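You operate a simulated robot arm through the tools that you are given. There is no shell and no other tool.

The job below is to be done with a simulated robot arm. You get a single attempt, and the scene is never put back.

JOB
Get the armature out of the open starter and onto the wooden stand.
Fine: unscrew the solenoid with the red nut driver and hang it back; solenoid and black starter case in the grey tray; the pinion stays in. Set down upright: solenoid.

The check looks at the end state, three seconds after you hand in, the way a careful person would. Anything else that was tipped, shoved, dropped, spilled or broken makes it a failure.

ROBOT AND FRAMES
A 7-joint arm with a fingered hand, fixed in place. Base frame: the origin is on the floor under the middle of its stand, x ahead of it, y to its left, z up; the work surface is at about z = 79. Readings come in cm, degrees, newtons and seconds.
It reaches about 122.8 cm from its shoulder. Its first joint turns from -115.0 to 115.0 degrees. Payload 5 kg.
The tool frame sits at the grasp point between the pads (the TCP): z along the fingers, y along the line on which they close. The tips reach 3.2 cm beyond it. The gripper opens to 16 cm; its body begins 8.9 cm behind the TCP. The gripper is a hand of 4 fingers: y runs from the thumb to the fingers, the wrist lies at [0, 0, -26.7] in the tool frame.
Orientation is told as [roll, pitch, yaw] about the base's x, y, z axes, in that order, counted from this pose: with the fingers straight down and closing along the base's y, the tool's x points along the base's -x, its y along +y and its z along -z.

CONTROLS
- The arm moves only by the tool move_arm. Its argument "plan" is a list of rows, each a list of 2 entries, a list of its own where there are three numbers: the shift along the tool's x, y, z in cm, then the turn, a rotation vector about the tool's x, y, z in degrees. In form: [[[dx, dy, dz], [rx, ry, rz]], ...]. A call has 1 to 20 rows; each row is the pose to reach, as a shift and turn from the pose commanded when the call began, along the tool's axes at that moment. Each row takes 0.2 s and may step no farther than 5 cm and 8.6 degrees from the row before; otherwise, the whole call is refused. A pose out of reach is approached as far as the arm can. The call stops where the force on the tool passes 40 N (or 10 N more than at its start, if that is more) or the arm is blocked; 0.2 s more then pass. In this call time passes only in rows, and 0.2 s behind the last. It gives the time, the measured TCP pose, the force on the tool (base axes), the opening and the grip force at its end, in the units of the frame above (readings bear some noise), with the torque about the TCP (base axes, N m) and any sound that the robot's microphone picked up.
- Cameras (640 x 400 px; columns grow to the right, rows downward): "scene" is fixed at [40.12, -49.96, 160.07]; the picture's right is [0.78, -0.62, 0.00], its down [-0.47, -0.59, -0.66] and it looks along [0.41, 0.52, -0.75] (base axes); focal length 312 px, centre (320, 200). "wrist" rides on the gripper at [8, -0.4, -11.4] in the tool frame; the picture's right is [0.05, 1.00, 0.00], its down [-0.82, 0.04, -0.58] and it looks along [-0.58, 0.03, 0.82] (tool axes); focal length 265 px, centre (320, 200). There is no depth. A picture from a camera that has moved, and an enlarged one, comes with that camera's place and axes in the base frame and with its lens.
- camera(camera): a new picture of that camera. The clock stands still meanwhile.
- slide_trunk(by): slides the trunk up (or, below 0, down) by that many cm; the arm rides with it, the base frame stays. It gives what a move gives, with no picture.
- set_fingers(finger1, finger2, finger3, thumb_bend): sets how far each is bent, from 0 (flat) to 1 (curled in); at 0.3 the hand is open as for a grip, at 0.7 the pads meet at the TCP. One left out holds its place. A second passes; each finger stops where it meets its share of the squeeze, and holds until it gets a number again. It is the only way to open and close the hand. It gives what a move gives, with no picture; readings hold the bend of each and the force on the fingers (four entries, about 0 where the hand has none), thumb and palm.
- enlarge(camera, box): a new picture of the part [left, top, right, bottom] of that camera's present view, enlarged. The clock stands still meanwhile.
- job_done(): hands the job in; it is judged then, once.

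Places have to be worked out from the pictures, the camera data and where the tool is seen. Open the gripper and draw the arm clear of the work before you hand the job in, unless the task says otherwise.

The tools are called after ">>>" as a command line: name --argument value ..., lists and objects as JSON in quotes. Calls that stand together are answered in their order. move_arm: Moves the arm, as the interface text tells. Its arguments: {"type":"object","properties":{"plan":{"type":"array","items":{"type":"array"}}},"required":["plan"]} The other tools are called the same way: slide_trunk (by) moves the trunk up or down; set_fingers (finger1, finger2, finger3, thumb_bend) moves the fingers one by one; camera (camera) takes a picture; enlarge (camera, box) takes an enlarged picture of a part of a camera's view; job_done () hands the job in.

At the start:

```text
t: 0.0
tool_pos: [64.99, 7.27, 125.18]
orientation: [0.0, 0.1, 0.0]
contact_force: [-0.6, -0.7, 0.5]
ft_torque: [0.01, -0.01, -0.02]
width: 15.97
grip_force: 0.1
shape: jaw
bend: [0.3, 0.3, 0.3, 0.3]
finger forces: [0.1, 0.1, 0.1, 0.0, 0.1, 0.1]
trunk travel left (down, up): [-60.0, 39.0]
```

scene: 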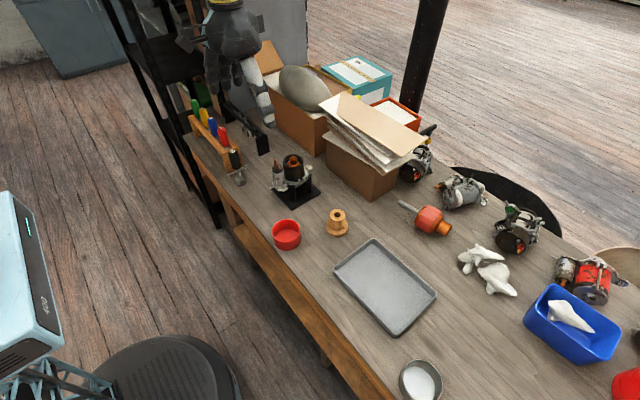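
wrist: 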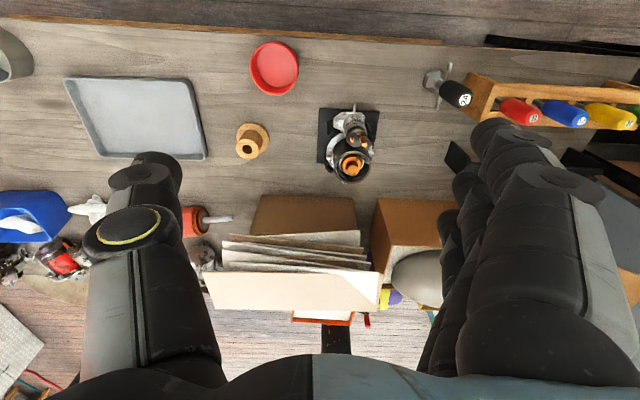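

I'll start by looking closely at the scene: the starter on its black fixture, the driver rack, the stand and the tray.

>>> enlarge --camera "scene" --box '[240, 130, 360, 260]'

>>> enlarge --camera "scene" --box '[170, 80, 290, 200]'

>>> enlarge --camera "wrist" --box '[220, 30, 400, 200]'

>>> enlarge --camera "wrist" --box '[410, 40, 640, 200]'

```text
3.08 times, centred on (300, 195) of scene
camera zoom: at [40.12, -49.96, 160.07], right [0.78, -0.62, 0.0], down [-0.47, -0.59, -0.66], along [0.41, 0.52, -0.75], focal length 959 px, centre (382, 215)
```

zoom: 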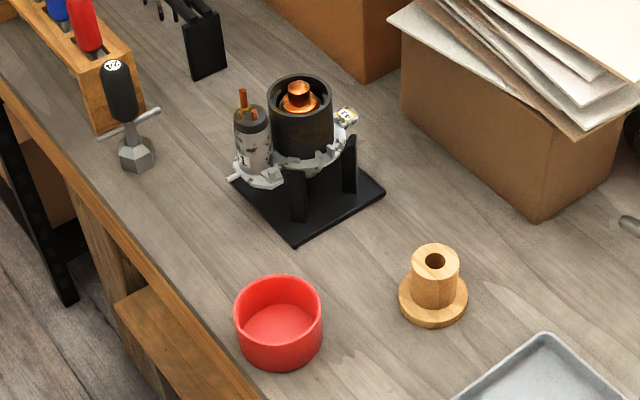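

```text
3.33 times, centred on (230, 140) of scene
camera zoom: at [40.12, -49.96, 160.07], right [0.78, -0.62, 0.0], down [-0.47, -0.59, -0.66], along [0.41, 0.52, -0.75], focal length 1039 px, centre (620, 400)
```

zoom: 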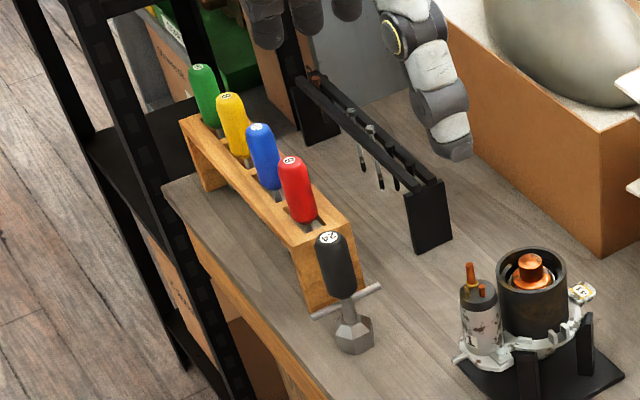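

```text
2.35 times, centred on (310, 115) of wrist
camera zoom: at [56.86, 6.84, 136.39], right [-0.05, 1.0, 0.0], down [0.82, 0.04, 0.58], along [0.58, 0.03, -0.82], focal length 624 px, centre (344, 400)
```

zoom: 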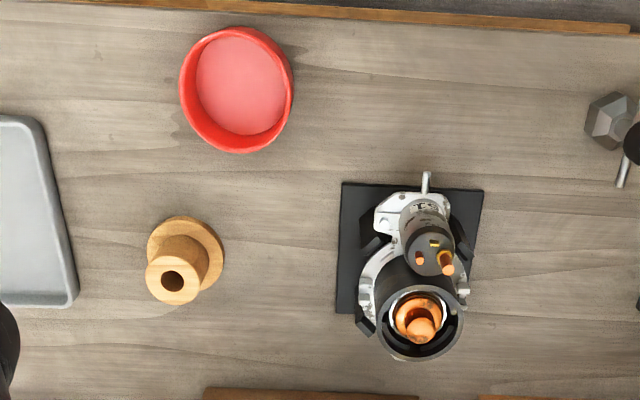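

```text
2.50 times, centred on (525, 120) of wrist
camera zoom: at [56.86, 6.84, 136.39], right [-0.05, 1.0, 0.0], down [0.82, 0.04, 0.58], along [0.58, 0.03, -0.82], focal length 664 px, centre (-192, 400)
```

zoom: 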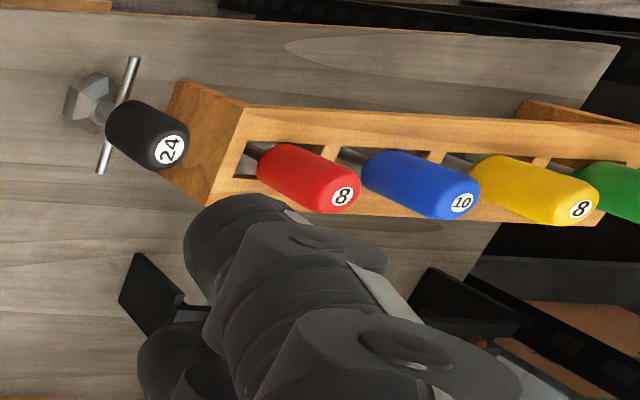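

The starter stands nose-down at about (79.7, 14) with its armature tip near z≈94.6. The hand is clear at x≈65, so I lower it for a closer look at the solenoid and the nut.

>>> move_arm --plan '[[[0, 1.2, 4], [0, 0, 0]], [[0, 2.4, 8], [0, 0, 0]], [[0, 3.6, 12], [0, 0, 0]], [[0, 4.8, 16], [0, 0, 0]], [[0, 6, 20], [0, 0, 0]]]'

>>> camera --camera "wrist"

```text
t: 1.2
tool_pos: [65.03, 13.33, 104.98]
orientation: [-0.1, 0.0, 0.1]
contact_force: [0.6, -0.2, 0.0]
ft_torque: [-0.02, 0.01, 0.02]
width: 15.98
grip_force: 0.0
shape: jaw
bend: [0.3, 0.3, 0.3, 0.3]
finger forces: [0.0, 0.0, 0.0, 0.1, 0.0, 0.1]
trunk travel left (down, up): [-60.0, 39.0]
```

```text
taken
camera wrist: at [56.84, 12.85, 116.32], right [-0.05, 1.0, 0.0], down [0.82, 0.04, 0.58], along [0.58, 0.03, -0.82], focal length 265 px, centre (320, 200)
```

wrist: 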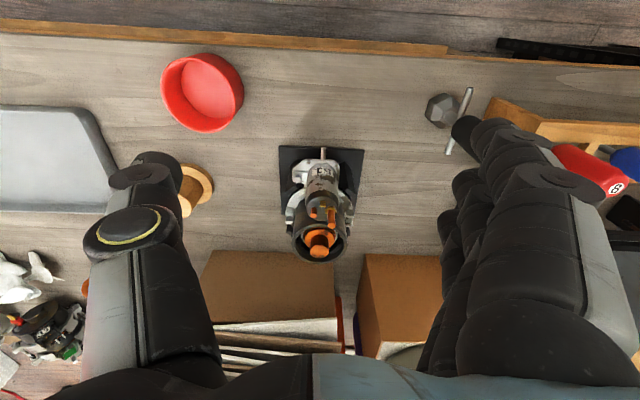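

>>> enlarge --camera "wrist" --box '[265, 130, 385, 275]'

>>> enlarge --camera "scene" --box '[262, 145, 328, 215]'

```text
2.76 times, centred on (325, 202) of wrist
camera zoom: at [56.84, 12.85, 116.32], right [-0.05, 1.0, 0.0], down [0.82, 0.04, 0.58], along [0.58, 0.03, -0.82], focal length 732 px, centre (306, 193)
```

zoom: 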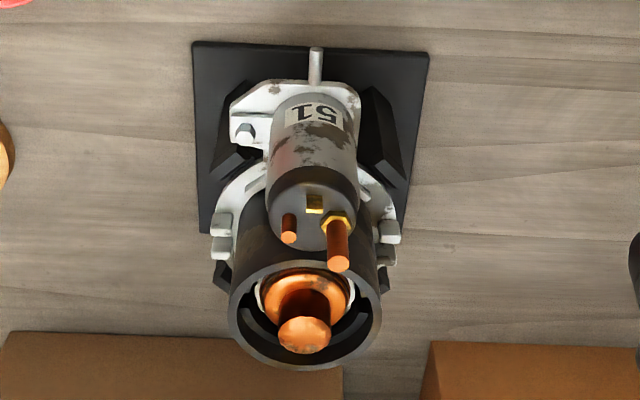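

```text
5.71 times, centred on (295, 180) of scene
camera zoom: at [40.12, -49.96, 160.07], right [0.78, -0.62, 0.0], down [-0.47, -0.59, -0.66], along [0.41, 0.52, -0.75], focal length 1781 px, centre (463, 314)
```

zoom: 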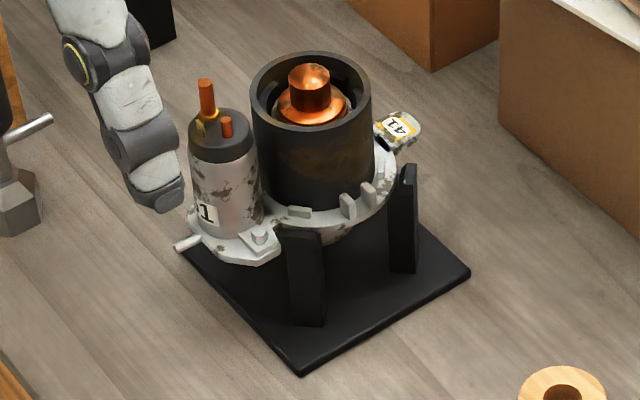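

One hex bolt shows on the −y side of the solenoid flange, at about (73.8, 11, 88.3); the +y side is hidden. I go up and turn the hand 90° so I can look from the +y side.

>>> move_arm --plan '[[[0, 1, -2], [0, 0, 8.5]], [[0, 3, -4], [0, 0, 17]], [[-1, 5, -6], [0, 0, 25.5]], [[-2, 7, -7], [0, 0, 34]], [[-3, 9, -7], [0, 0, 42.5]], [[-4, 11, -7], [0, 0, 51]], [[-5, 13, -7], [0, 0, 59.5]], [[-6, 14, -7], [0, 0, 68]], [[-7, 15, -7], [0, 0, 76.5]], [[-8, 15.5, -7], [0, 0, 85]], [[-9, 16, -7], [0, 0, 90]]]'

>>> camera --camera "wrist"

```text
t: 3.6
tool_pos: [74.03, 29.47, 112.07]
orientation: [0.0, -0.1, -90.1]
contact_force: [0.6, -0.1, 1.4]
ft_torque: [-0.01, -0.02, -0.01]
width: 15.97
grip_force: 0.0
shape: jaw
bend: [0.3, 0.3, 0.3, 0.3]
finger forces: [0.1, 0.0, 0.1, 0.0, 0.1, 0.1]
trunk travel left (down, up): [-60.0, 39.0]
```

```text
taken
camera wrist: at [73.49, 37.43, 123.33], right [1.0, 0.05, 0.0], down [0.04, -0.81, 0.58], along [0.03, -0.58, -0.82], focal length 265 px, centre (320, 200)
```

wrist: 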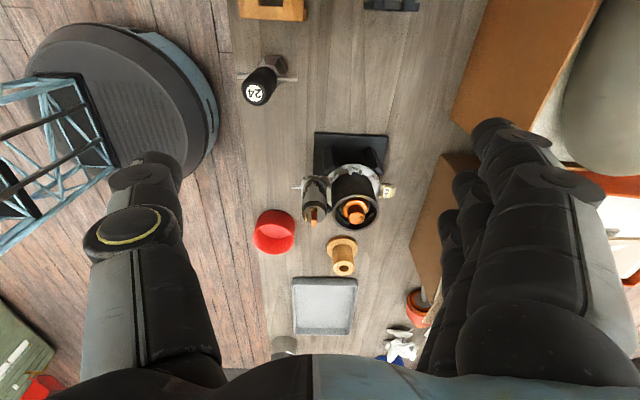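

>>> enlarge --camera "wrist" --box '[280, 120, 410, 240]'

>>> enlarge --camera "wrist" --box '[220, 0, 460, 150]'

>>> enlarge --camera "wrist" --box '[240, 200, 420, 360]'

```text
3.33 times, centred on (345, 180) of wrist
camera zoom: at [73.49, 37.43, 123.33], right [1.0, 0.05, 0.0], down [0.04, -0.81, 0.58], along [0.03, -0.58, -0.82], focal length 885 px, centre (237, 267)
```

zoom: 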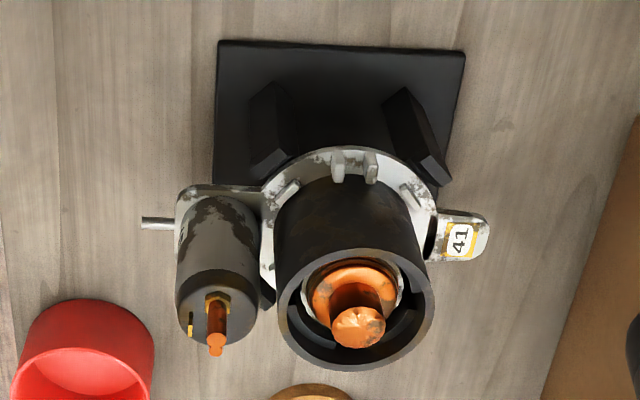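

```text
2.67 times, centred on (340, 75) of wrist
camera zoom: at [73.49, 37.43, 123.33], right [1.0, 0.05, 0.0], down [0.04, -0.81, 0.58], along [0.03, -0.58, -0.82], focal length 708 px, centre (267, 533)
```

zoom: 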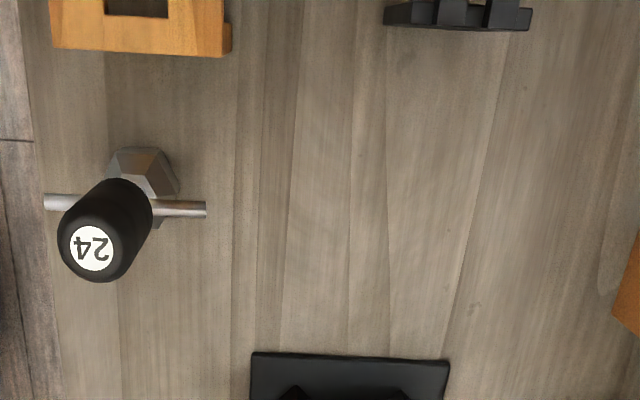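

```text
2.50 times, centred on (330, 280) of wrist
camera zoom: at [73.49, 37.43, 123.33], right [1.0, 0.05, 0.0], down [0.04, -0.81, 0.58], along [0.03, -0.58, -0.82], focal length 664 px, centre (295, 0)
```

zoom: 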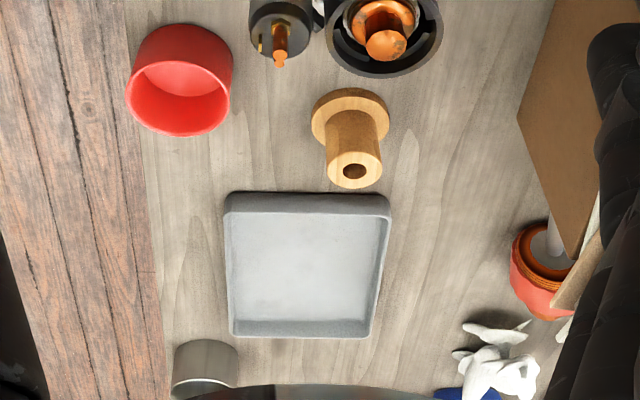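

No bolt on the +y side, so one bolt holds the solenoid. Next I turn back to yaw 0 and look at the rack and the red driver (handle top about (68, 38, 98.4)), keeping well above it.

>>> move_arm --plan '[[[1, -1.6, 0], [0, 0, -8.5]], [[2, -3.2, 0], [0, 0, -17]], [[3, -4.8, 0], [0, 0, -25.5]], [[4, -6.4, 0], [0, 0, -34]], [[5, -8, 0], [0, 0, -42.5]], [[6, -9.6, 0], [0, 0, -51]], [[7, -11.2, 0], [0, 0, -59.5]], [[8, -12.8, 0], [0, 0, -68]], [[9, -14.4, 0], [0, 0, -76.5]], [[10, -16, 0], [0, 0, -85]], [[11, -17, 0], [0, 0, -90]]]'

>>> camera --camera "wrist"

>>> enlarge --camera "wrist" --box '[220, 100, 440, 300]'

```text
t: 6.0
tool_pos: [57.09, 40.36, 112.1]
orientation: [0.0, 0.1, 0.1]
contact_force: [0.4, 0.2, 0.5]
ft_torque: [0.02, -0.01, 0.01]
width: 15.96
grip_force: 0.0
shape: jaw
bend: [0.3, 0.3, 0.3, 0.3]
finger forces: [0.0, 0.0, 0.0, 0.1, 0.0, 0.0]
trunk travel left (down, up): [-60.0, 39.0]
```

```text
taken
camera wrist: at [48.82, 39.87, 123.4], right [-0.05, 1.0, 0.0], down [0.82, 0.04, 0.58], along [0.58, 0.03, -0.82], focal length 265 px, centre (320, 200)
```

wrist: 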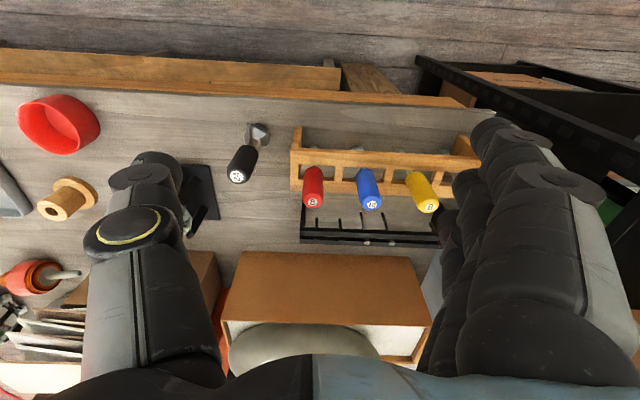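

```text
2.00 times, centred on (330, 200) of wrist
camera zoom: at [48.82, 39.87, 123.4], right [-0.05, 1.0, 0.0], down [0.82, 0.04, 0.58], along [0.58, 0.03, -0.82], focal length 531 px, centre (300, 200)
```

zoom: 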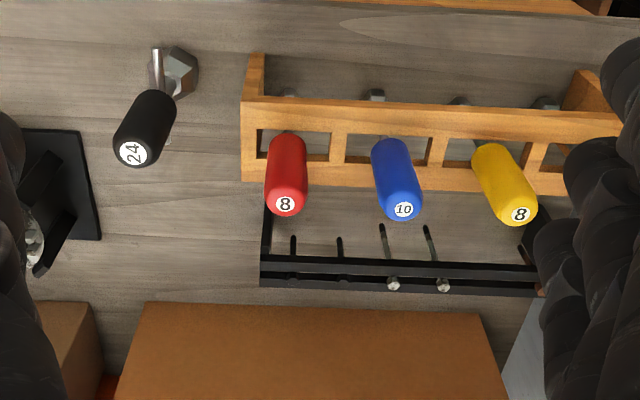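

The red driver hangs vertically with its handle top at about (68.4, 39.9, 96.5), in a window of the rack's top plate. I check the spread of the fingers and then the T-tool's clearance.

>>> enlarge --camera "wrist" --box '[60, 100, 640, 400]'

>>> camera --camera "scene"

>>> enlarge --camera "scene" --box '[150, 0, 310, 200]'

```text
1.10 times, centred on (350, 250) of wrist
camera zoom: at [48.82, 39.87, 123.4], right [-0.05, 1.0, 0.0], down [0.82, 0.04, 0.58], along [0.58, 0.03, -0.82], focal length 293 px, centre (287, 145)
```

zoom: 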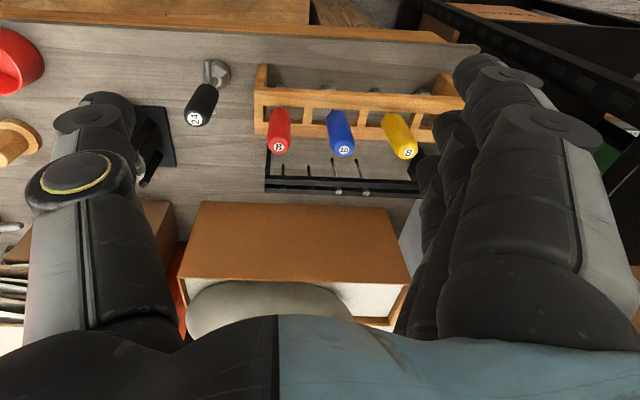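

```text
taken
```

scene: 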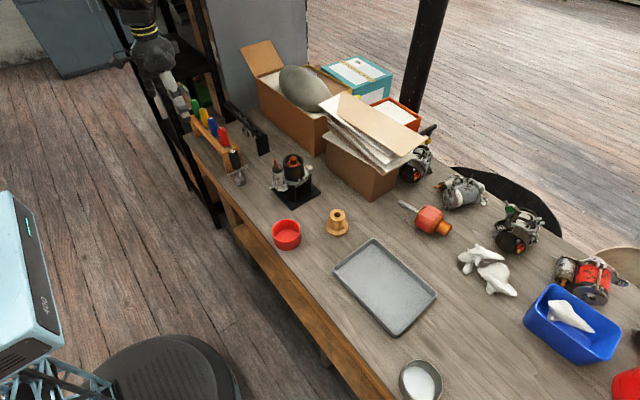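

```text
2.00 times, centred on (230, 100) of scene
camera zoom: at [40.12, -49.96, 160.07], right [0.78, -0.62, 0.0], down [-0.47, -0.59, -0.66], along [0.41, 0.52, -0.75], focal length 623 px, centre (500, 400)
```

zoom: 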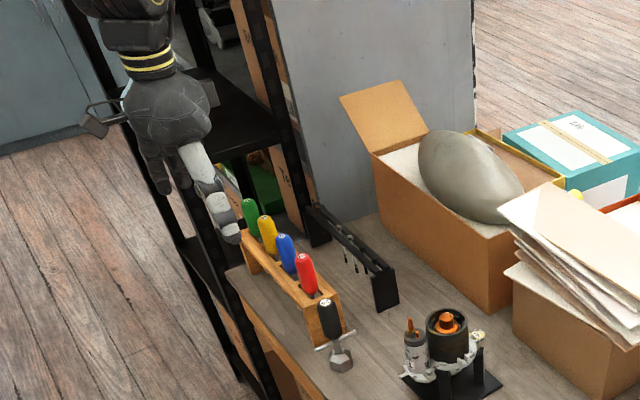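

I turn the hand to yaw −90 over the red driver so that it closes along x. Fingers then pass between the T-tool (y≈30) and the blue driver (y≈47).

>>> move_arm --plan '[[[-1, 0, 0], [0, 0, 8.5]], [[-2, 0, 0], [0, 0, 17]], [[-3, 0, 0], [0, 0, 25.5]], [[-4, 0, 0], [0, 0, 34]], [[-5, -0.2, 0], [0, 0, 42.5]], [[-6, -0.4, 0], [0, 0, 51]], [[-7, -0.6, 0], [0, 0, 59.5]], [[-8, -0.6, 0], [0, 0, 68]], [[-9, -0.6, 0], [0, 0, 76.5]], [[-10, -0.6, 0], [0, 0, 85]], [[-11.3, -0.6, 0], [0, 0, 90]]]'

>>> set_fingers --finger1 0.45 --finger2 0.45 --finger3 0.45 --thumb_bend 0.45

>>> camera --camera "wrist"

>>> enlarge --camera "scene" --box '[150, 0, 310, 200]'

```text
t: 8.4
tool_pos: [68.34, 39.81, 112.12]
orientation: [0.0, 0.0, -90.0]
contact_force: [-0.3, -1.0, 0.2]
ft_torque: [-0.02, 0.0, 0.04]
width: 15.99
grip_force: 0.1
shape: jaw
bend: [0.3, 0.3, 0.3, 0.3]
finger forces: [0.0, 0.0, 0.0, 0.0, 0.1, 0.1]
trunk travel left (down, up): [-60.0, 39.0]
```

```text
t: 9.4
tool_pos: [68.44, 39.85, 112.03]
orientation: [-0.1, 0.0, -90.0]
contact_force: [-0.5, -0.1, -0.6]
ft_torque: [0.02, -0.02, -0.02]
width: 11.21
grip_force: 0.0
shape: fingers
bend: [0.45, 0.45, 0.45, 0.45]
finger forces: [0.1, 0.0, 0.0, 0.0, 0.0, 0.1]
trunk travel left (down, up): [-60.0, 39.0]
```

```text
taken
camera wrist: at [67.82, 47.76, 123.38], right [1.0, 0.05, 0.0], down [0.04, -0.81, 0.58], along [0.03, -0.58, -0.82], focal length 265 px, centre (320, 200)
```

wrist: 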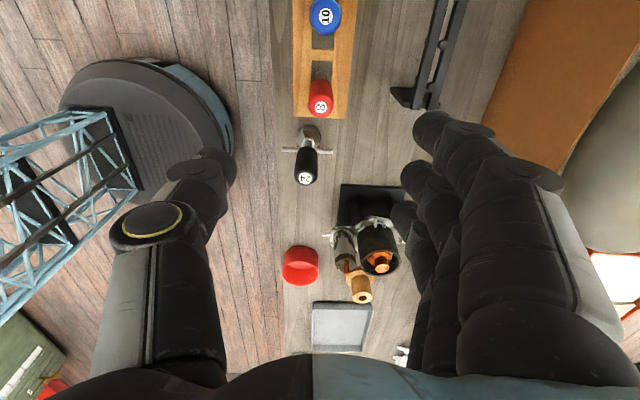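

```text
2.00 times, centred on (230, 100) of scene
camera zoom: at [40.12, -49.96, 160.07], right [0.78, -0.62, 0.0], down [-0.47, -0.59, -0.66], along [0.41, 0.52, -0.75], focal length 623 px, centre (500, 400)
```

zoom: 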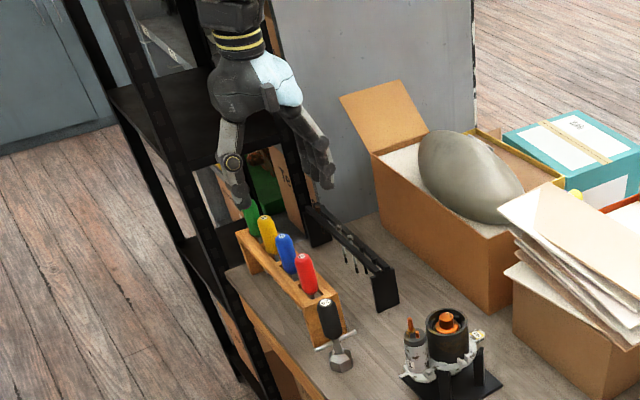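

The red driver lies directly below at about (68.2, 40.1). I lower to z≈101 with the hand part closed and check again.

>>> move_arm --plan '[[[0.1, -0.1, 4], [0, 0, 0]], [[0.1, -0.1, 8], [0, 0, 0]], [[0.1, -0.1, 11], [0, 0, 0]]]'

>>> camera --camera "wrist"

>>> enlarge --camera "scene" --box '[170, 40, 270, 180]'

```text
t: 10.2
tool_pos: [68.23, 39.68, 100.84]
orientation: [0.1, 0.0, -90.0]
contact_force: [0.3, -0.5, 1.0]
ft_torque: [-0.02, -0.01, -0.01]
width: 11.21
grip_force: 0.1
shape: fingers
bend: [0.45, 0.45, 0.45, 0.45]
finger forces: [0.0, 0.1, 0.0, 0.0, 0.0, 0.0]
trunk travel left (down, up): [-60.0, 39.0]
```

```text
taken
camera wrist: at [67.63, 47.79, 112.2], right [1.0, 0.05, 0.0], down [0.04, -0.82, 0.58], along [0.03, -0.58, -0.82], focal length 265 px, centre (320, 200)
```

wrist: 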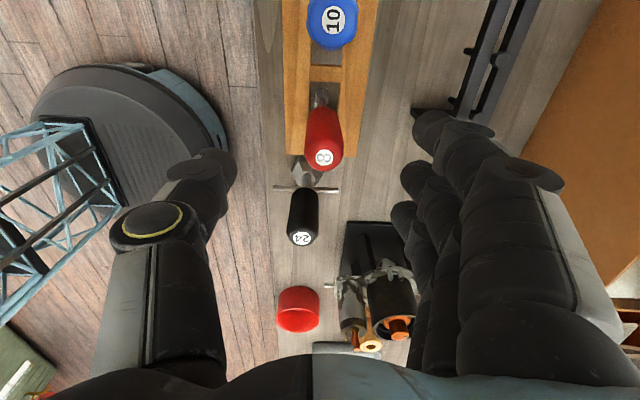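

```text
2.86 times, centred on (220, 110) of scene
camera zoom: at [40.12, -49.96, 160.07], right [0.78, -0.62, 0.0], down [-0.47, -0.59, -0.66], along [0.41, 0.52, -0.75], focal length 890 px, centre (606, 457)
```

zoom: 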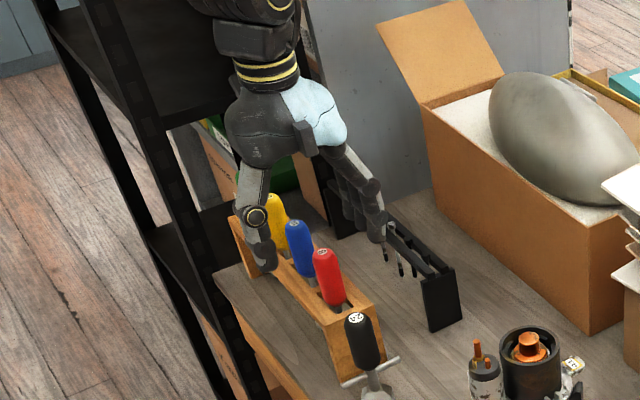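

The driver handle sits centred between thumb and fingers. I go down so the TCP is about 3 cm below the handle top (z≈93.5).

>>> move_arm --plan '[[[0.3, 0, 2.5], [0, 0, 0]], [[0.3, 0, 5], [0, 0, 0]], [[0.3, 0, 7.3], [0, 0, 0]]]'

>>> camera --camera "wrist"

>>> enlarge --camera "scene" --box '[180, 70, 280, 190]'

```text
t: 11.0
tool_pos: [68.11, 40.11, 93.59]
orientation: [0.0, -0.1, -90.0]
contact_force: [0.0, 0.1, 0.6]
ft_torque: [0.02, -0.01, -0.02]
width: 11.2
grip_force: 0.0
shape: fingers
bend: [0.45, 0.45, 0.45, 0.45]
finger forces: [0.1, 0.0, 0.1, 0.1, 0.1, 0.1]
trunk travel left (down, up): [-60.0, 39.0]
```

```text
taken
camera wrist: at [67.66, 48.14, 104.93], right [1.0, 0.05, 0.0], down [0.04, -0.81, 0.58], along [0.03, -0.58, -0.82], focal length 265 px, centre (320, 200)
```

wrist: 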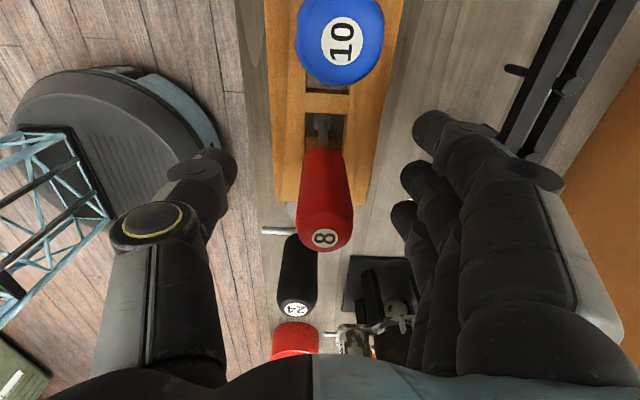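

```text
3.33 times, centred on (230, 130) of scene
camera zoom: at [40.12, -49.96, 160.07], right [0.78, -0.62, 0.0], down [-0.47, -0.59, -0.66], along [0.41, 0.52, -0.75], focal length 1039 px, centre (620, 433)
```

zoom: 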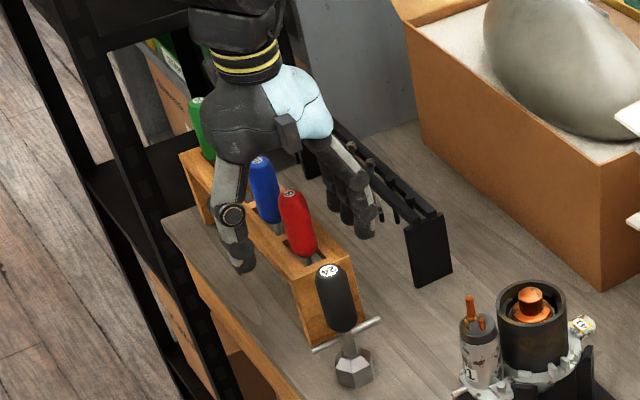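

The handle spans about z 89.5–96.5 and is centred on the hand. I close in two stages.

>>> set_fingers --finger1 0.55 --finger2 0.58 --finger3 0.55 --thumb_bend 0.58

>>> camera --camera "wrist"

```text
t: 12.0
tool_pos: [68.22, 40.16, 93.59]
orientation: [-0.1, 0.0, -90.1]
contact_force: [0.2, -0.2, 0.3]
ft_torque: [-0.02, -0.03, 0.01]
width: 6.92
grip_force: 0.0
shape: fingers
bend: [0.55, 0.57, 0.55, 0.57]
finger forces: [0.0, 0.1, 0.0, 0.1, 0.0, 0.0]
trunk travel left (down, up): [-60.0, 39.0]
```

```text
taken
camera wrist: at [67.65, 48.13, 104.98], right [1.0, 0.05, 0.0], down [0.04, -0.81, 0.58], along [0.03, -0.58, -0.82], focal length 265 px, centre (320, 200)
```

wrist: 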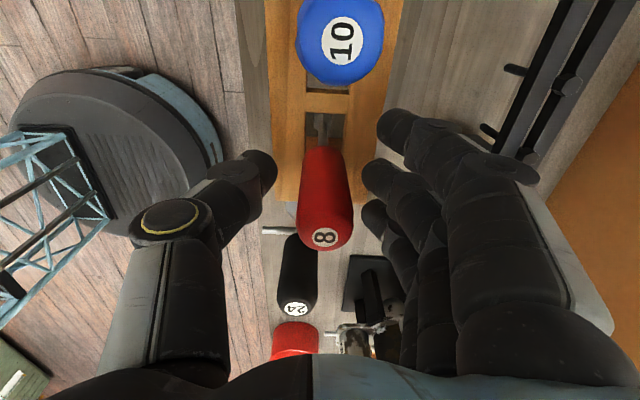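

The middle finger and the thumb face the handle squarely. I now close them to grip it, with the outer fingers following.

>>> set_fingers --finger1 0.64 --finger2 0.8 --finger3 0.64 --thumb_bend 0.8

>>> camera --camera "wrist"

```text
t: 13.0
tool_pos: [68.29, 40.18, 93.7]
orientation: [0.0, 0.0, -90.0]
contact_force: [0.1, 0.3, -1.4]
ft_torque: [-0.01, 0.01, 0.01]
width: 3.0
grip_force: 14.0
shape: fingers
bend: [0.64, 0.61, 0.64, 0.73]
finger forces: [0.1, 14.2, 0.0, 0.0, 13.9, 0.0]
trunk travel left (down, up): [-60.0, 39.0]
```

```text
taken
camera wrist: at [67.66, 48.12, 104.98], right [1.0, 0.05, 0.0], down [0.04, -0.81, 0.58], along [0.03, -0.58, -0.82], focal length 265 px, centre (320, 200)
```

wrist: 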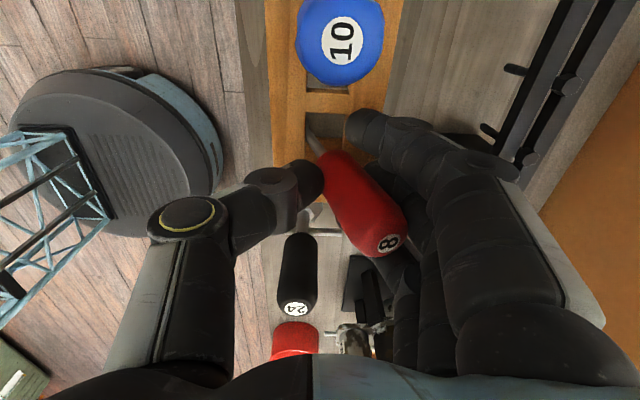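

The handle tilted toward the fingers because it was off-centre. I reopen, let it settle, and look again.

>>> set_fingers --finger1 0.5 --finger2 0.5 --finger3 0.5 --thumb_bend 0.5

>>> camera --camera "wrist"

>>> enlarge --camera "scene" --box '[180, 90, 280, 190]'

```text
t: 14.0
tool_pos: [68.27, 40.15, 93.64]
orientation: [0.1, 0.0, -90.0]
contact_force: [0.0, -0.3, 0.2]
ft_torque: [0.0, 0.02, -0.01]
width: 9.04
grip_force: 0.0
shape: fingers
bend: [0.5, 0.5, 0.5, 0.5]
finger forces: [0.0, 0.1, 0.0, 0.0, 0.0, 0.0]
trunk travel left (down, up): [-60.0, 39.0]
```

```text
taken
camera wrist: at [67.65, 48.12, 104.98], right [1.0, 0.05, 0.0], down [0.04, -0.81, 0.58], along [0.03, -0.58, -0.82], focal length 265 px, centre (320, 200)
```

wrist: 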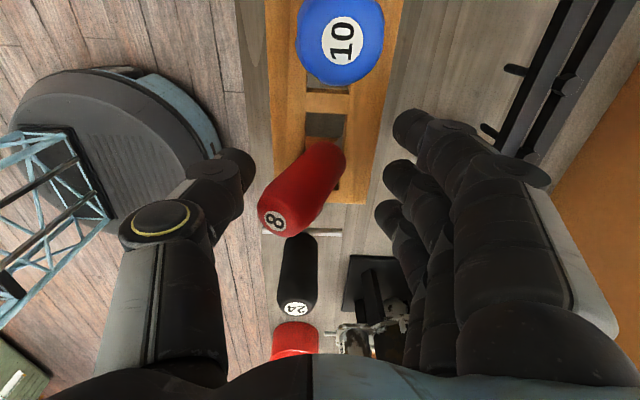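

```text
4.00 times, centred on (230, 140) of scene
camera zoom: at [40.12, -49.96, 160.07], right [0.78, -0.62, 0.0], down [-0.47, -0.59, -0.66], along [0.41, 0.52, -0.75], focal length 1247 px, centre (680, 440)
```

zoom: 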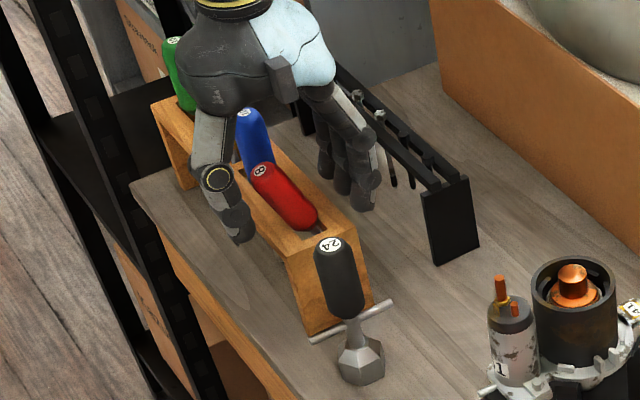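

The driver leans to −x now and may still be moving. I let a second pass and look again.

>>> set_fingers --finger2 0.5

>>> camera --camera "wrist"

>>> enlarge --camera "scene" --box '[180, 90, 280, 190]'

```text
t: 15.0
tool_pos: [68.32, 40.19, 93.73]
orientation: [0.0, -0.1, -90.0]
contact_force: [-0.8, 0.8, 0.3]
ft_torque: [0.03, 0.02, -0.01]
width: 9.04
grip_force: 0.0
shape: fingers
bend: [0.5, 0.5, 0.5, 0.5]
finger forces: [0.0, 0.0, 0.0, 0.0, 0.1, 0.1]
trunk travel left (down, up): [-60.0, 39.0]
```

```text
taken
camera wrist: at [67.65, 48.12, 104.98], right [1.0, 0.05, 0.0], down [0.04, -0.81, 0.58], along [0.03, -0.58, -0.82], focal length 265 px, centre (320, 200)
```

wrist: 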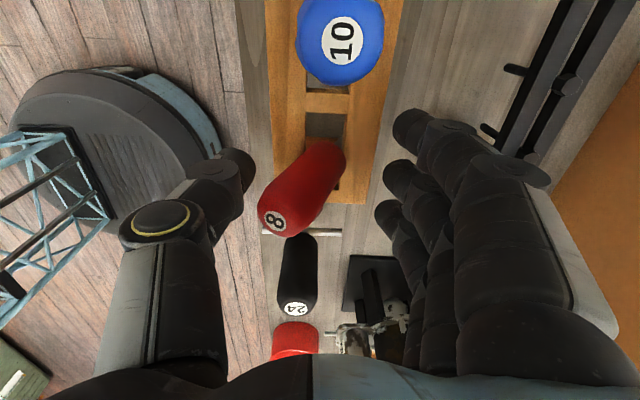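

```text
4.00 times, centred on (230, 140) of scene
camera zoom: at [40.12, -49.96, 160.07], right [0.78, -0.62, 0.0], down [-0.47, -0.59, -0.66], along [0.41, 0.52, -0.75], focal length 1247 px, centre (680, 440)
```

zoom: 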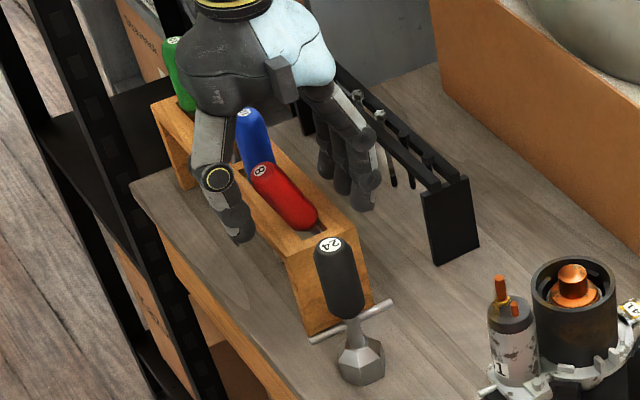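

The driver leans steadily in its window toward the thumb. I centre the hand 0.3 cm more to +x and close both sides evenly in small steps, so the pads stand it up again.

>>> move_arm --plan '[[[0, 0.3, 0], [0, 0, 0]]]'

>>> set_fingers --finger1 0.55 --finger2 0.6 --finger3 0.55 --thumb_bend 0.6

>>> camera --camera "wrist"

```text
t: 15.4
tool_pos: [68.45, 40.1, 93.7]
orientation: [0.0, 0.0, -90.0]
contact_force: [0.2, -0.1, 0.3]
ft_torque: [-0.02, -0.01, 0.04]
width: 9.06
grip_force: 0.1
shape: fingers
bend: [0.5, 0.5, 0.5, 0.5]
finger forces: [0.0, 0.0, 0.0, 0.0, 0.0, 0.1]
trunk travel left (down, up): [-60.0, 39.0]
```

```text
t: 16.4
tool_pos: [68.67, 40.08, 93.74]
orientation: [0.0, -0.1, -90.0]
contact_force: [-1.2, 0.2, 0.2]
ft_torque: [0.0, -0.01, -0.01]
width: 6.37
grip_force: 0.1
shape: fingers
bend: [0.55, 0.6, 0.55, 0.6]
finger forces: [0.1, 0.0, 0.0, 0.0, 0.3, 0.0]
trunk travel left (down, up): [-60.0, 39.0]
```

```text
taken
camera wrist: at [67.96, 48.11, 104.99], right [1.0, 0.05, 0.0], down [0.04, -0.81, 0.58], along [0.03, -0.58, -0.82], focal length 265 px, centre (320, 200)
```

wrist: 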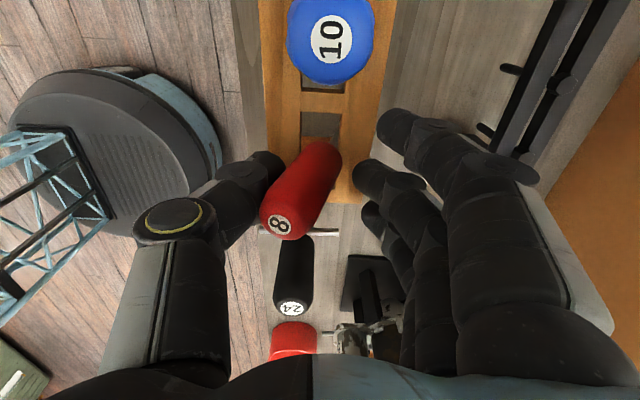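

The thumb just touches the handle and begins to stand it up. I go on in small steps.

>>> set_fingers --finger1 0.58 --finger2 0.63 --finger3 0.58 --thumb_bend 0.63

>>> camera --camera "wrist"

```text
t: 17.4
tool_pos: [68.56, 40.1, 93.74]
orientation: [0.0, 0.0, -90.1]
contact_force: [-0.3, 0.6, 0.8]
ft_torque: [0.05, 0.0, 0.01]
width: 5.48
grip_force: 1.0
shape: fingers
bend: [0.57, 0.63, 0.57, 0.63]
finger forces: [0.1, 0.1, 0.1, 0.1, 0.7, 0.0]
trunk travel left (down, up): [-60.0, 39.0]
```

```text
taken
camera wrist: at [67.96, 48.11, 104.99], right [1.0, 0.05, 0.0], down [0.04, -0.81, 0.58], along [0.03, -0.58, -0.82], focal length 265 px, centre (320, 200)
```

wrist: 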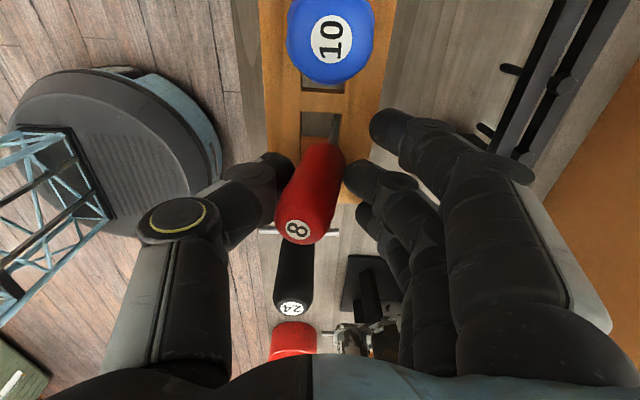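

>>> set_fingers --finger1 0.6 --finger2 0.64 --finger3 0.6 --thumb_bend 0.65

>>> camera --camera "wrist"

```text
t: 18.4
tool_pos: [68.63, 40.11, 93.73]
orientation: [0.0, 0.0, -89.9]
contact_force: [-1.2, -0.5, 0.0]
ft_torque: [-0.03, 0.01, 0.04]
width: 4.8
grip_force: 1.7
shape: fingers
bend: [0.6, 0.63, 0.6, 0.64]
finger forces: [0.0, 1.7, 0.0, 0.1, 2.3, 0.0]
trunk travel left (down, up): [-60.0, 39.0]
```

```text
taken
camera wrist: at [67.96, 48.11, 104.99], right [1.0, 0.05, 0.0], down [0.04, -0.81, 0.58], along [0.03, -0.58, -0.82], focal length 265 px, centre (320, 200)
```

wrist: 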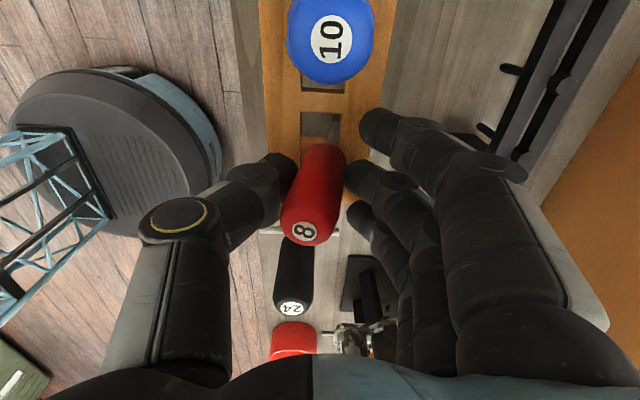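

The handle is nearly upright (about 10° of lean left), with both sides touching. I push the thumb a little further to straighten it.

>>> set_fingers --finger2 0.63 --thumb_bend 0.67

>>> camera --camera "wrist"

```text
t: 19.4
tool_pos: [68.56, 40.06, 93.79]
orientation: [0.0, -0.2, -90.0]
contact_force: [-0.6, -0.9, 2.3]
ft_torque: [0.02, 0.04, 0.0]
width: 4.5
grip_force: 2.6
shape: fingers
bend: [0.6, 0.62, 0.6, 0.66]
finger forces: [0.0, 2.2, 0.0, 0.1, 3.0, 0.1]
trunk travel left (down, up): [-60.0, 39.0]
```

```text
taken
camera wrist: at [67.95, 48.11, 105.0], right [1.0, 0.05, 0.0], down [0.04, -0.81, 0.58], along [0.03, -0.58, -0.82], focal length 265 px, centre (320, 200)
```

wrist: 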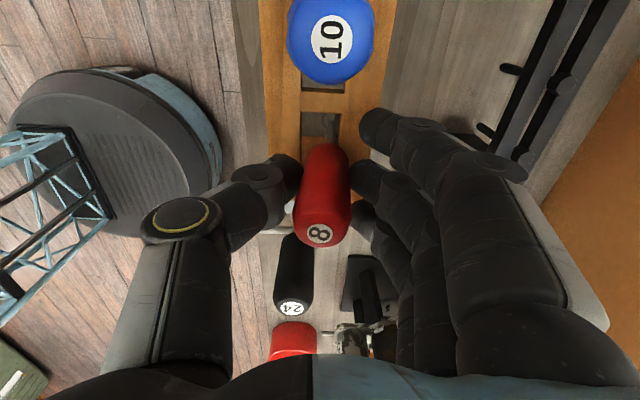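

Now it's nearly vertical in the hand (≈3°). I squeeze harder on both sides together.

>>> set_fingers --finger2 0.66 --thumb_bend 0.71

>>> camera --camera "wrist"

```text
t: 20.4
tool_pos: [68.51, 40.1, 93.76]
orientation: [0.0, 0.0, -89.9]
contact_force: [-0.1, -0.1, 0.9]
ft_torque: [-0.01, -0.04, -0.01]
width: 4.25
grip_force: 7.0
shape: fingers
bend: [0.6, 0.61, 0.6, 0.69]
finger forces: [0.0, 6.4, 0.0, 0.1, 7.0, 0.0]
trunk travel left (down, up): [-60.0, 39.0]
```

```text
taken
camera wrist: at [67.96, 48.11, 104.99], right [1.0, 0.05, 0.0], down [0.04, -0.81, 0.58], along [0.03, -0.58, -0.82], focal length 265 px, centre (320, 200)
```

wrist: 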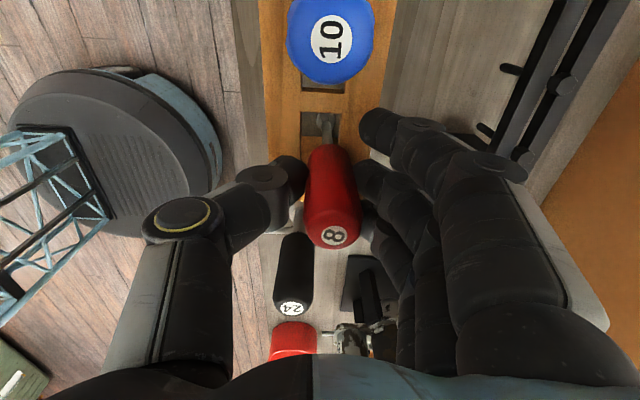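

The grip is close to vertical with 7 N. I raise the squeeze while keeping the thumb where it is.

>>> set_fingers --finger2 0.8 --thumb_bend 0.74

>>> camera --camera "wrist"

>>> enlarge --camera "scene" --box '[180, 90, 280, 190]'

```text
t: 21.4
tool_pos: [68.61, 40.18, 93.81]
orientation: [0.0, -0.1, -90.0]
contact_force: [-0.3, 0.8, 1.3]
ft_torque: [-0.05, -0.05, 0.01]
width: 3.98
grip_force: 11.4
shape: fingers
bend: [0.6, 0.61, 0.6, 0.7]
finger forces: [0.0, 10.6, 0.1, 0.1, 11.2, 0.0]
trunk travel left (down, up): [-60.0, 39.0]
```

```text
taken
camera wrist: at [67.95, 48.1, 105.0], right [1.0, 0.05, 0.0], down [0.04, -0.81, 0.58], along [0.03, -0.58, -0.82], focal length 265 px, centre (320, 200)
```

wrist: 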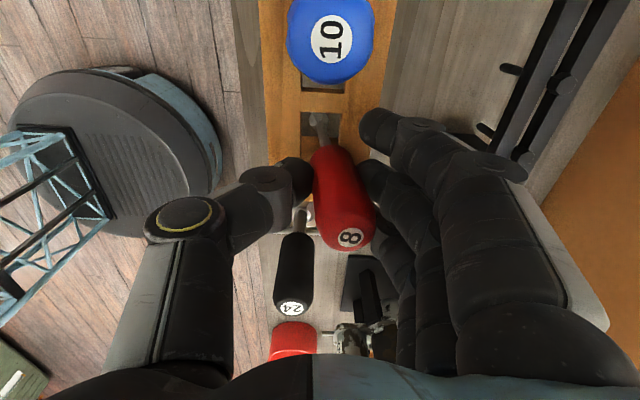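

```text
4.00 times, centred on (230, 140) of scene
camera zoom: at [40.12, -49.96, 160.07], right [0.78, -0.62, 0.0], down [-0.47, -0.59, -0.66], along [0.41, 0.52, -0.75], focal length 1247 px, centre (680, 440)
```

zoom: 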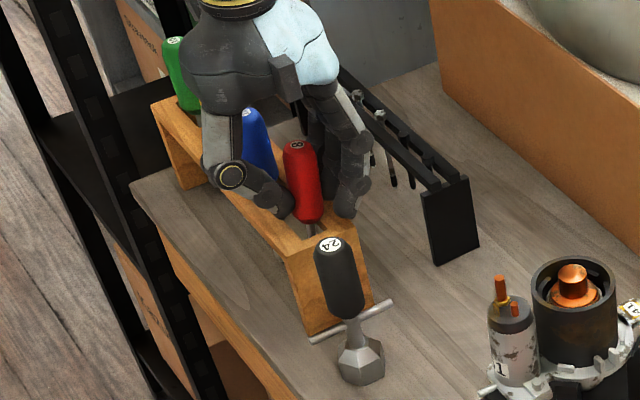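

The handle tips about 5° to +x under the harder squeeze; I ease the thumb a little to bring it back.

>>> set_fingers --finger2 0.8 --thumb_bend 0.715

>>> camera --camera "wrist"

```text
t: 22.4
tool_pos: [68.45, 40.25, 93.65]
orientation: [-0.1, 0.0, -90.0]
contact_force: [0.1, 1.0, -0.4]
ft_torque: [-0.02, -0.01, 0.0]
width: 4.24
grip_force: 8.8
shape: fingers
bend: [0.6, 0.62, 0.6, 0.69]
finger forces: [0.0, 9.0, 0.1, 0.1, 8.6, 0.0]
trunk travel left (down, up): [-60.0, 39.0]
```

```text
taken
camera wrist: at [67.97, 48.11, 104.98], right [1.0, 0.05, 0.0], down [0.04, -0.81, 0.58], along [0.03, -0.58, -0.82], focal length 265 px, centre (320, 200)
```

wrist: 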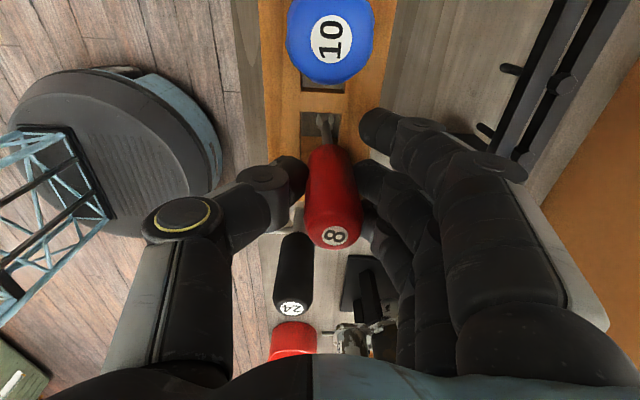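

The driver is vertical in the grip now (8.8 N). I lift it slowly 3 cm to see that it comes along.

>>> move_arm --plan '[[[0, 0, -0.5], [0, 0, 0]], [[0, 0, -1], [0, 0, 0]], [[0, 0, -1.5], [0, 0, 0]], [[0, 0, -2], [0, 0, 0]], [[0, 0, -2.5], [0, 0, 0]], [[0, 0, -3], [0, 0, 0]]]'

>>> camera --camera "wrist"

>>> enlarge --camera "scene" --box '[180, 90, 280, 190]'

```text
t: 23.8
tool_pos: [68.59, 40.15, 96.88]
orientation: [0.0, 0.0, -89.9]
contact_force: [-0.4, -0.4, -1.3]
ft_torque: [-0.02, 0.0, 0.02]
width: 4.24
grip_force: 9.1
shape: fingers
bend: [0.6, 0.62, 0.6, 0.69]
finger forces: [0.1, 8.7, 0.1, 0.0, 8.7, 0.0]
trunk travel left (down, up): [-60.0, 39.0]
```

```text
taken
camera wrist: at [67.93, 48.13, 108.1], right [1.0, 0.05, 0.0], down [0.04, -0.81, 0.58], along [0.03, -0.58, -0.82], focal length 265 px, centre (320, 200)
```

wrist: 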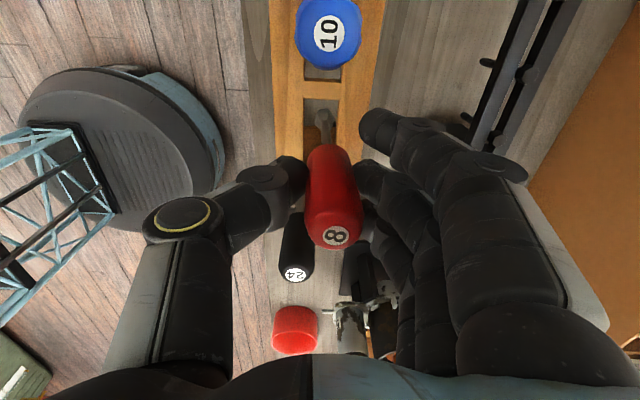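

```text
4.00 times, centred on (230, 140) of scene
camera zoom: at [40.12, -49.96, 160.07], right [0.78, -0.62, 0.0], down [-0.47, -0.59, -0.66], along [0.41, 0.52, -0.75], focal length 1247 px, centre (680, 440)
```

zoom: 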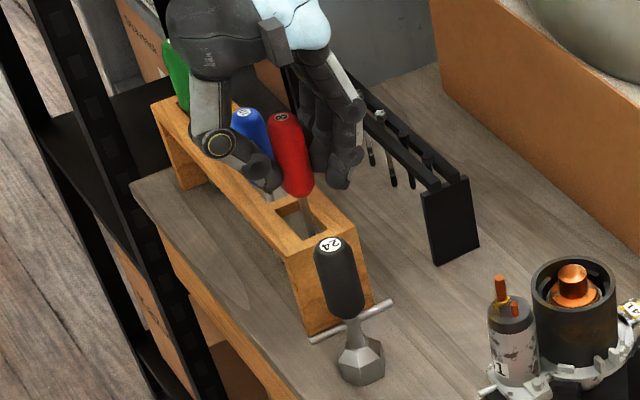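

The driver comes along straight. I raise it 15 cm so its tip clears the rack and the T-tool, then look at it from the scene camera.

>>> move_arm --plan '[[[0, 0, -2], [0, 0, 0]], [[0, 0, -4], [0, 0, 0]], [[0, 0, -6], [0, 0, 0]], [[0, 0, -8], [0, 0, 0]], [[0, 0, -10], [0, 0, 0]], [[0, 0, -12], [0, 0, 0]], [[0, 0, -14], [0, 0, 0]], [[0, 0, -15.5], [0, 0, 0]]]'

>>> camera --camera "wrist"

>>> enlarge --camera "scene" --box '[180, 30, 300, 150]'

```text
t: 25.6
tool_pos: [68.49, 40.15, 112.35]
orientation: [0.0, 0.0, -89.9]
contact_force: [0.2, -0.6, -0.1]
ft_torque: [-0.01, 0.01, -0.04]
width: 3.7
grip_force: 0.1
shape: fingers
bend: [0.6, 0.7, 0.6, 0.71]
finger forces: [0.0, 0.0, 0.1, 0.0, 0.0, 0.1]
trunk travel left (down, up): [-60.0, 39.0]
```

```text
taken
camera wrist: at [67.95, 48.07, 123.62], right [1.0, 0.05, 0.0], down [0.04, -0.82, 0.58], along [0.03, -0.58, -0.82], focal length 265 px, centre (320, 200)
```

wrist: 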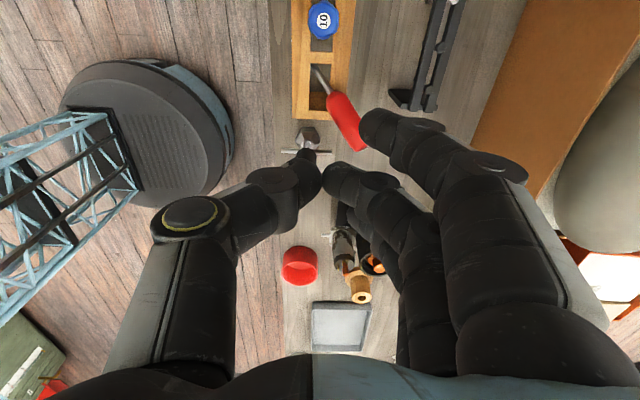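

```text
3.33 times, centred on (240, 90) of scene
camera zoom: at [40.12, -49.96, 160.07], right [0.78, -0.62, 0.0], down [-0.47, -0.59, -0.66], along [0.41, 0.52, -0.75], focal length 1039 px, centre (587, 567)
```

zoom: 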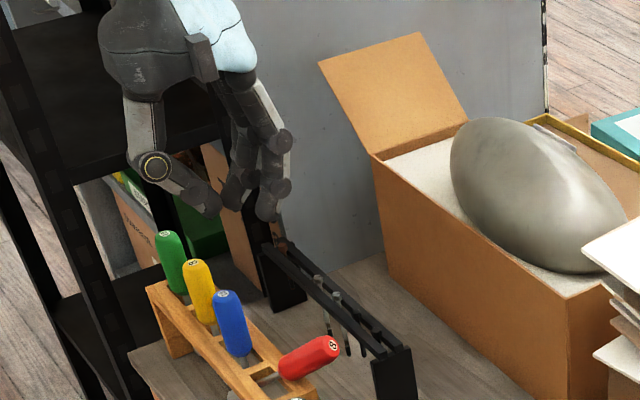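

The driver slipped out and fell back against the rack. I look at how it lies now.

>>> enlarge --camera "scene" --box '[190, 110, 280, 190]'

>>> enlarge --camera "wrist" --box '[270, 0, 420, 160]'

```text
5.00 times, centred on (235, 150) of scene
camera zoom: at [40.12, -49.96, 160.07], right [0.78, -0.62, 0.0], down [-0.47, -0.59, -0.66], along [0.41, 0.52, -0.75], focal length 1558 px, centre (745, 450)
```

zoom: 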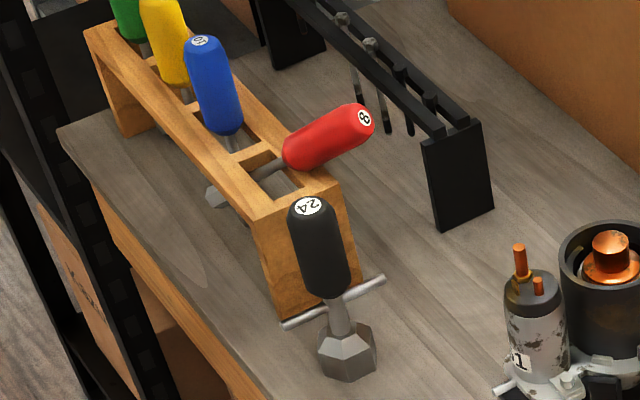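

```text
2.50 times, centred on (345, 80) of wrist
camera zoom: at [67.95, 48.07, 123.62], right [1.0, 0.05, 0.0], down [0.04, -0.82, 0.58], along [0.03, -0.58, -0.82], focal length 664 px, centre (258, 500)
```

zoom: 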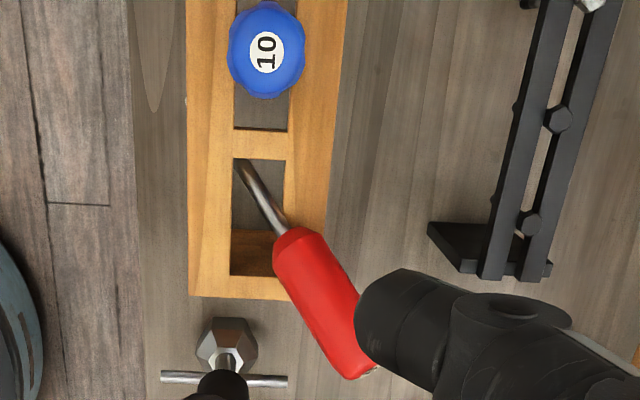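

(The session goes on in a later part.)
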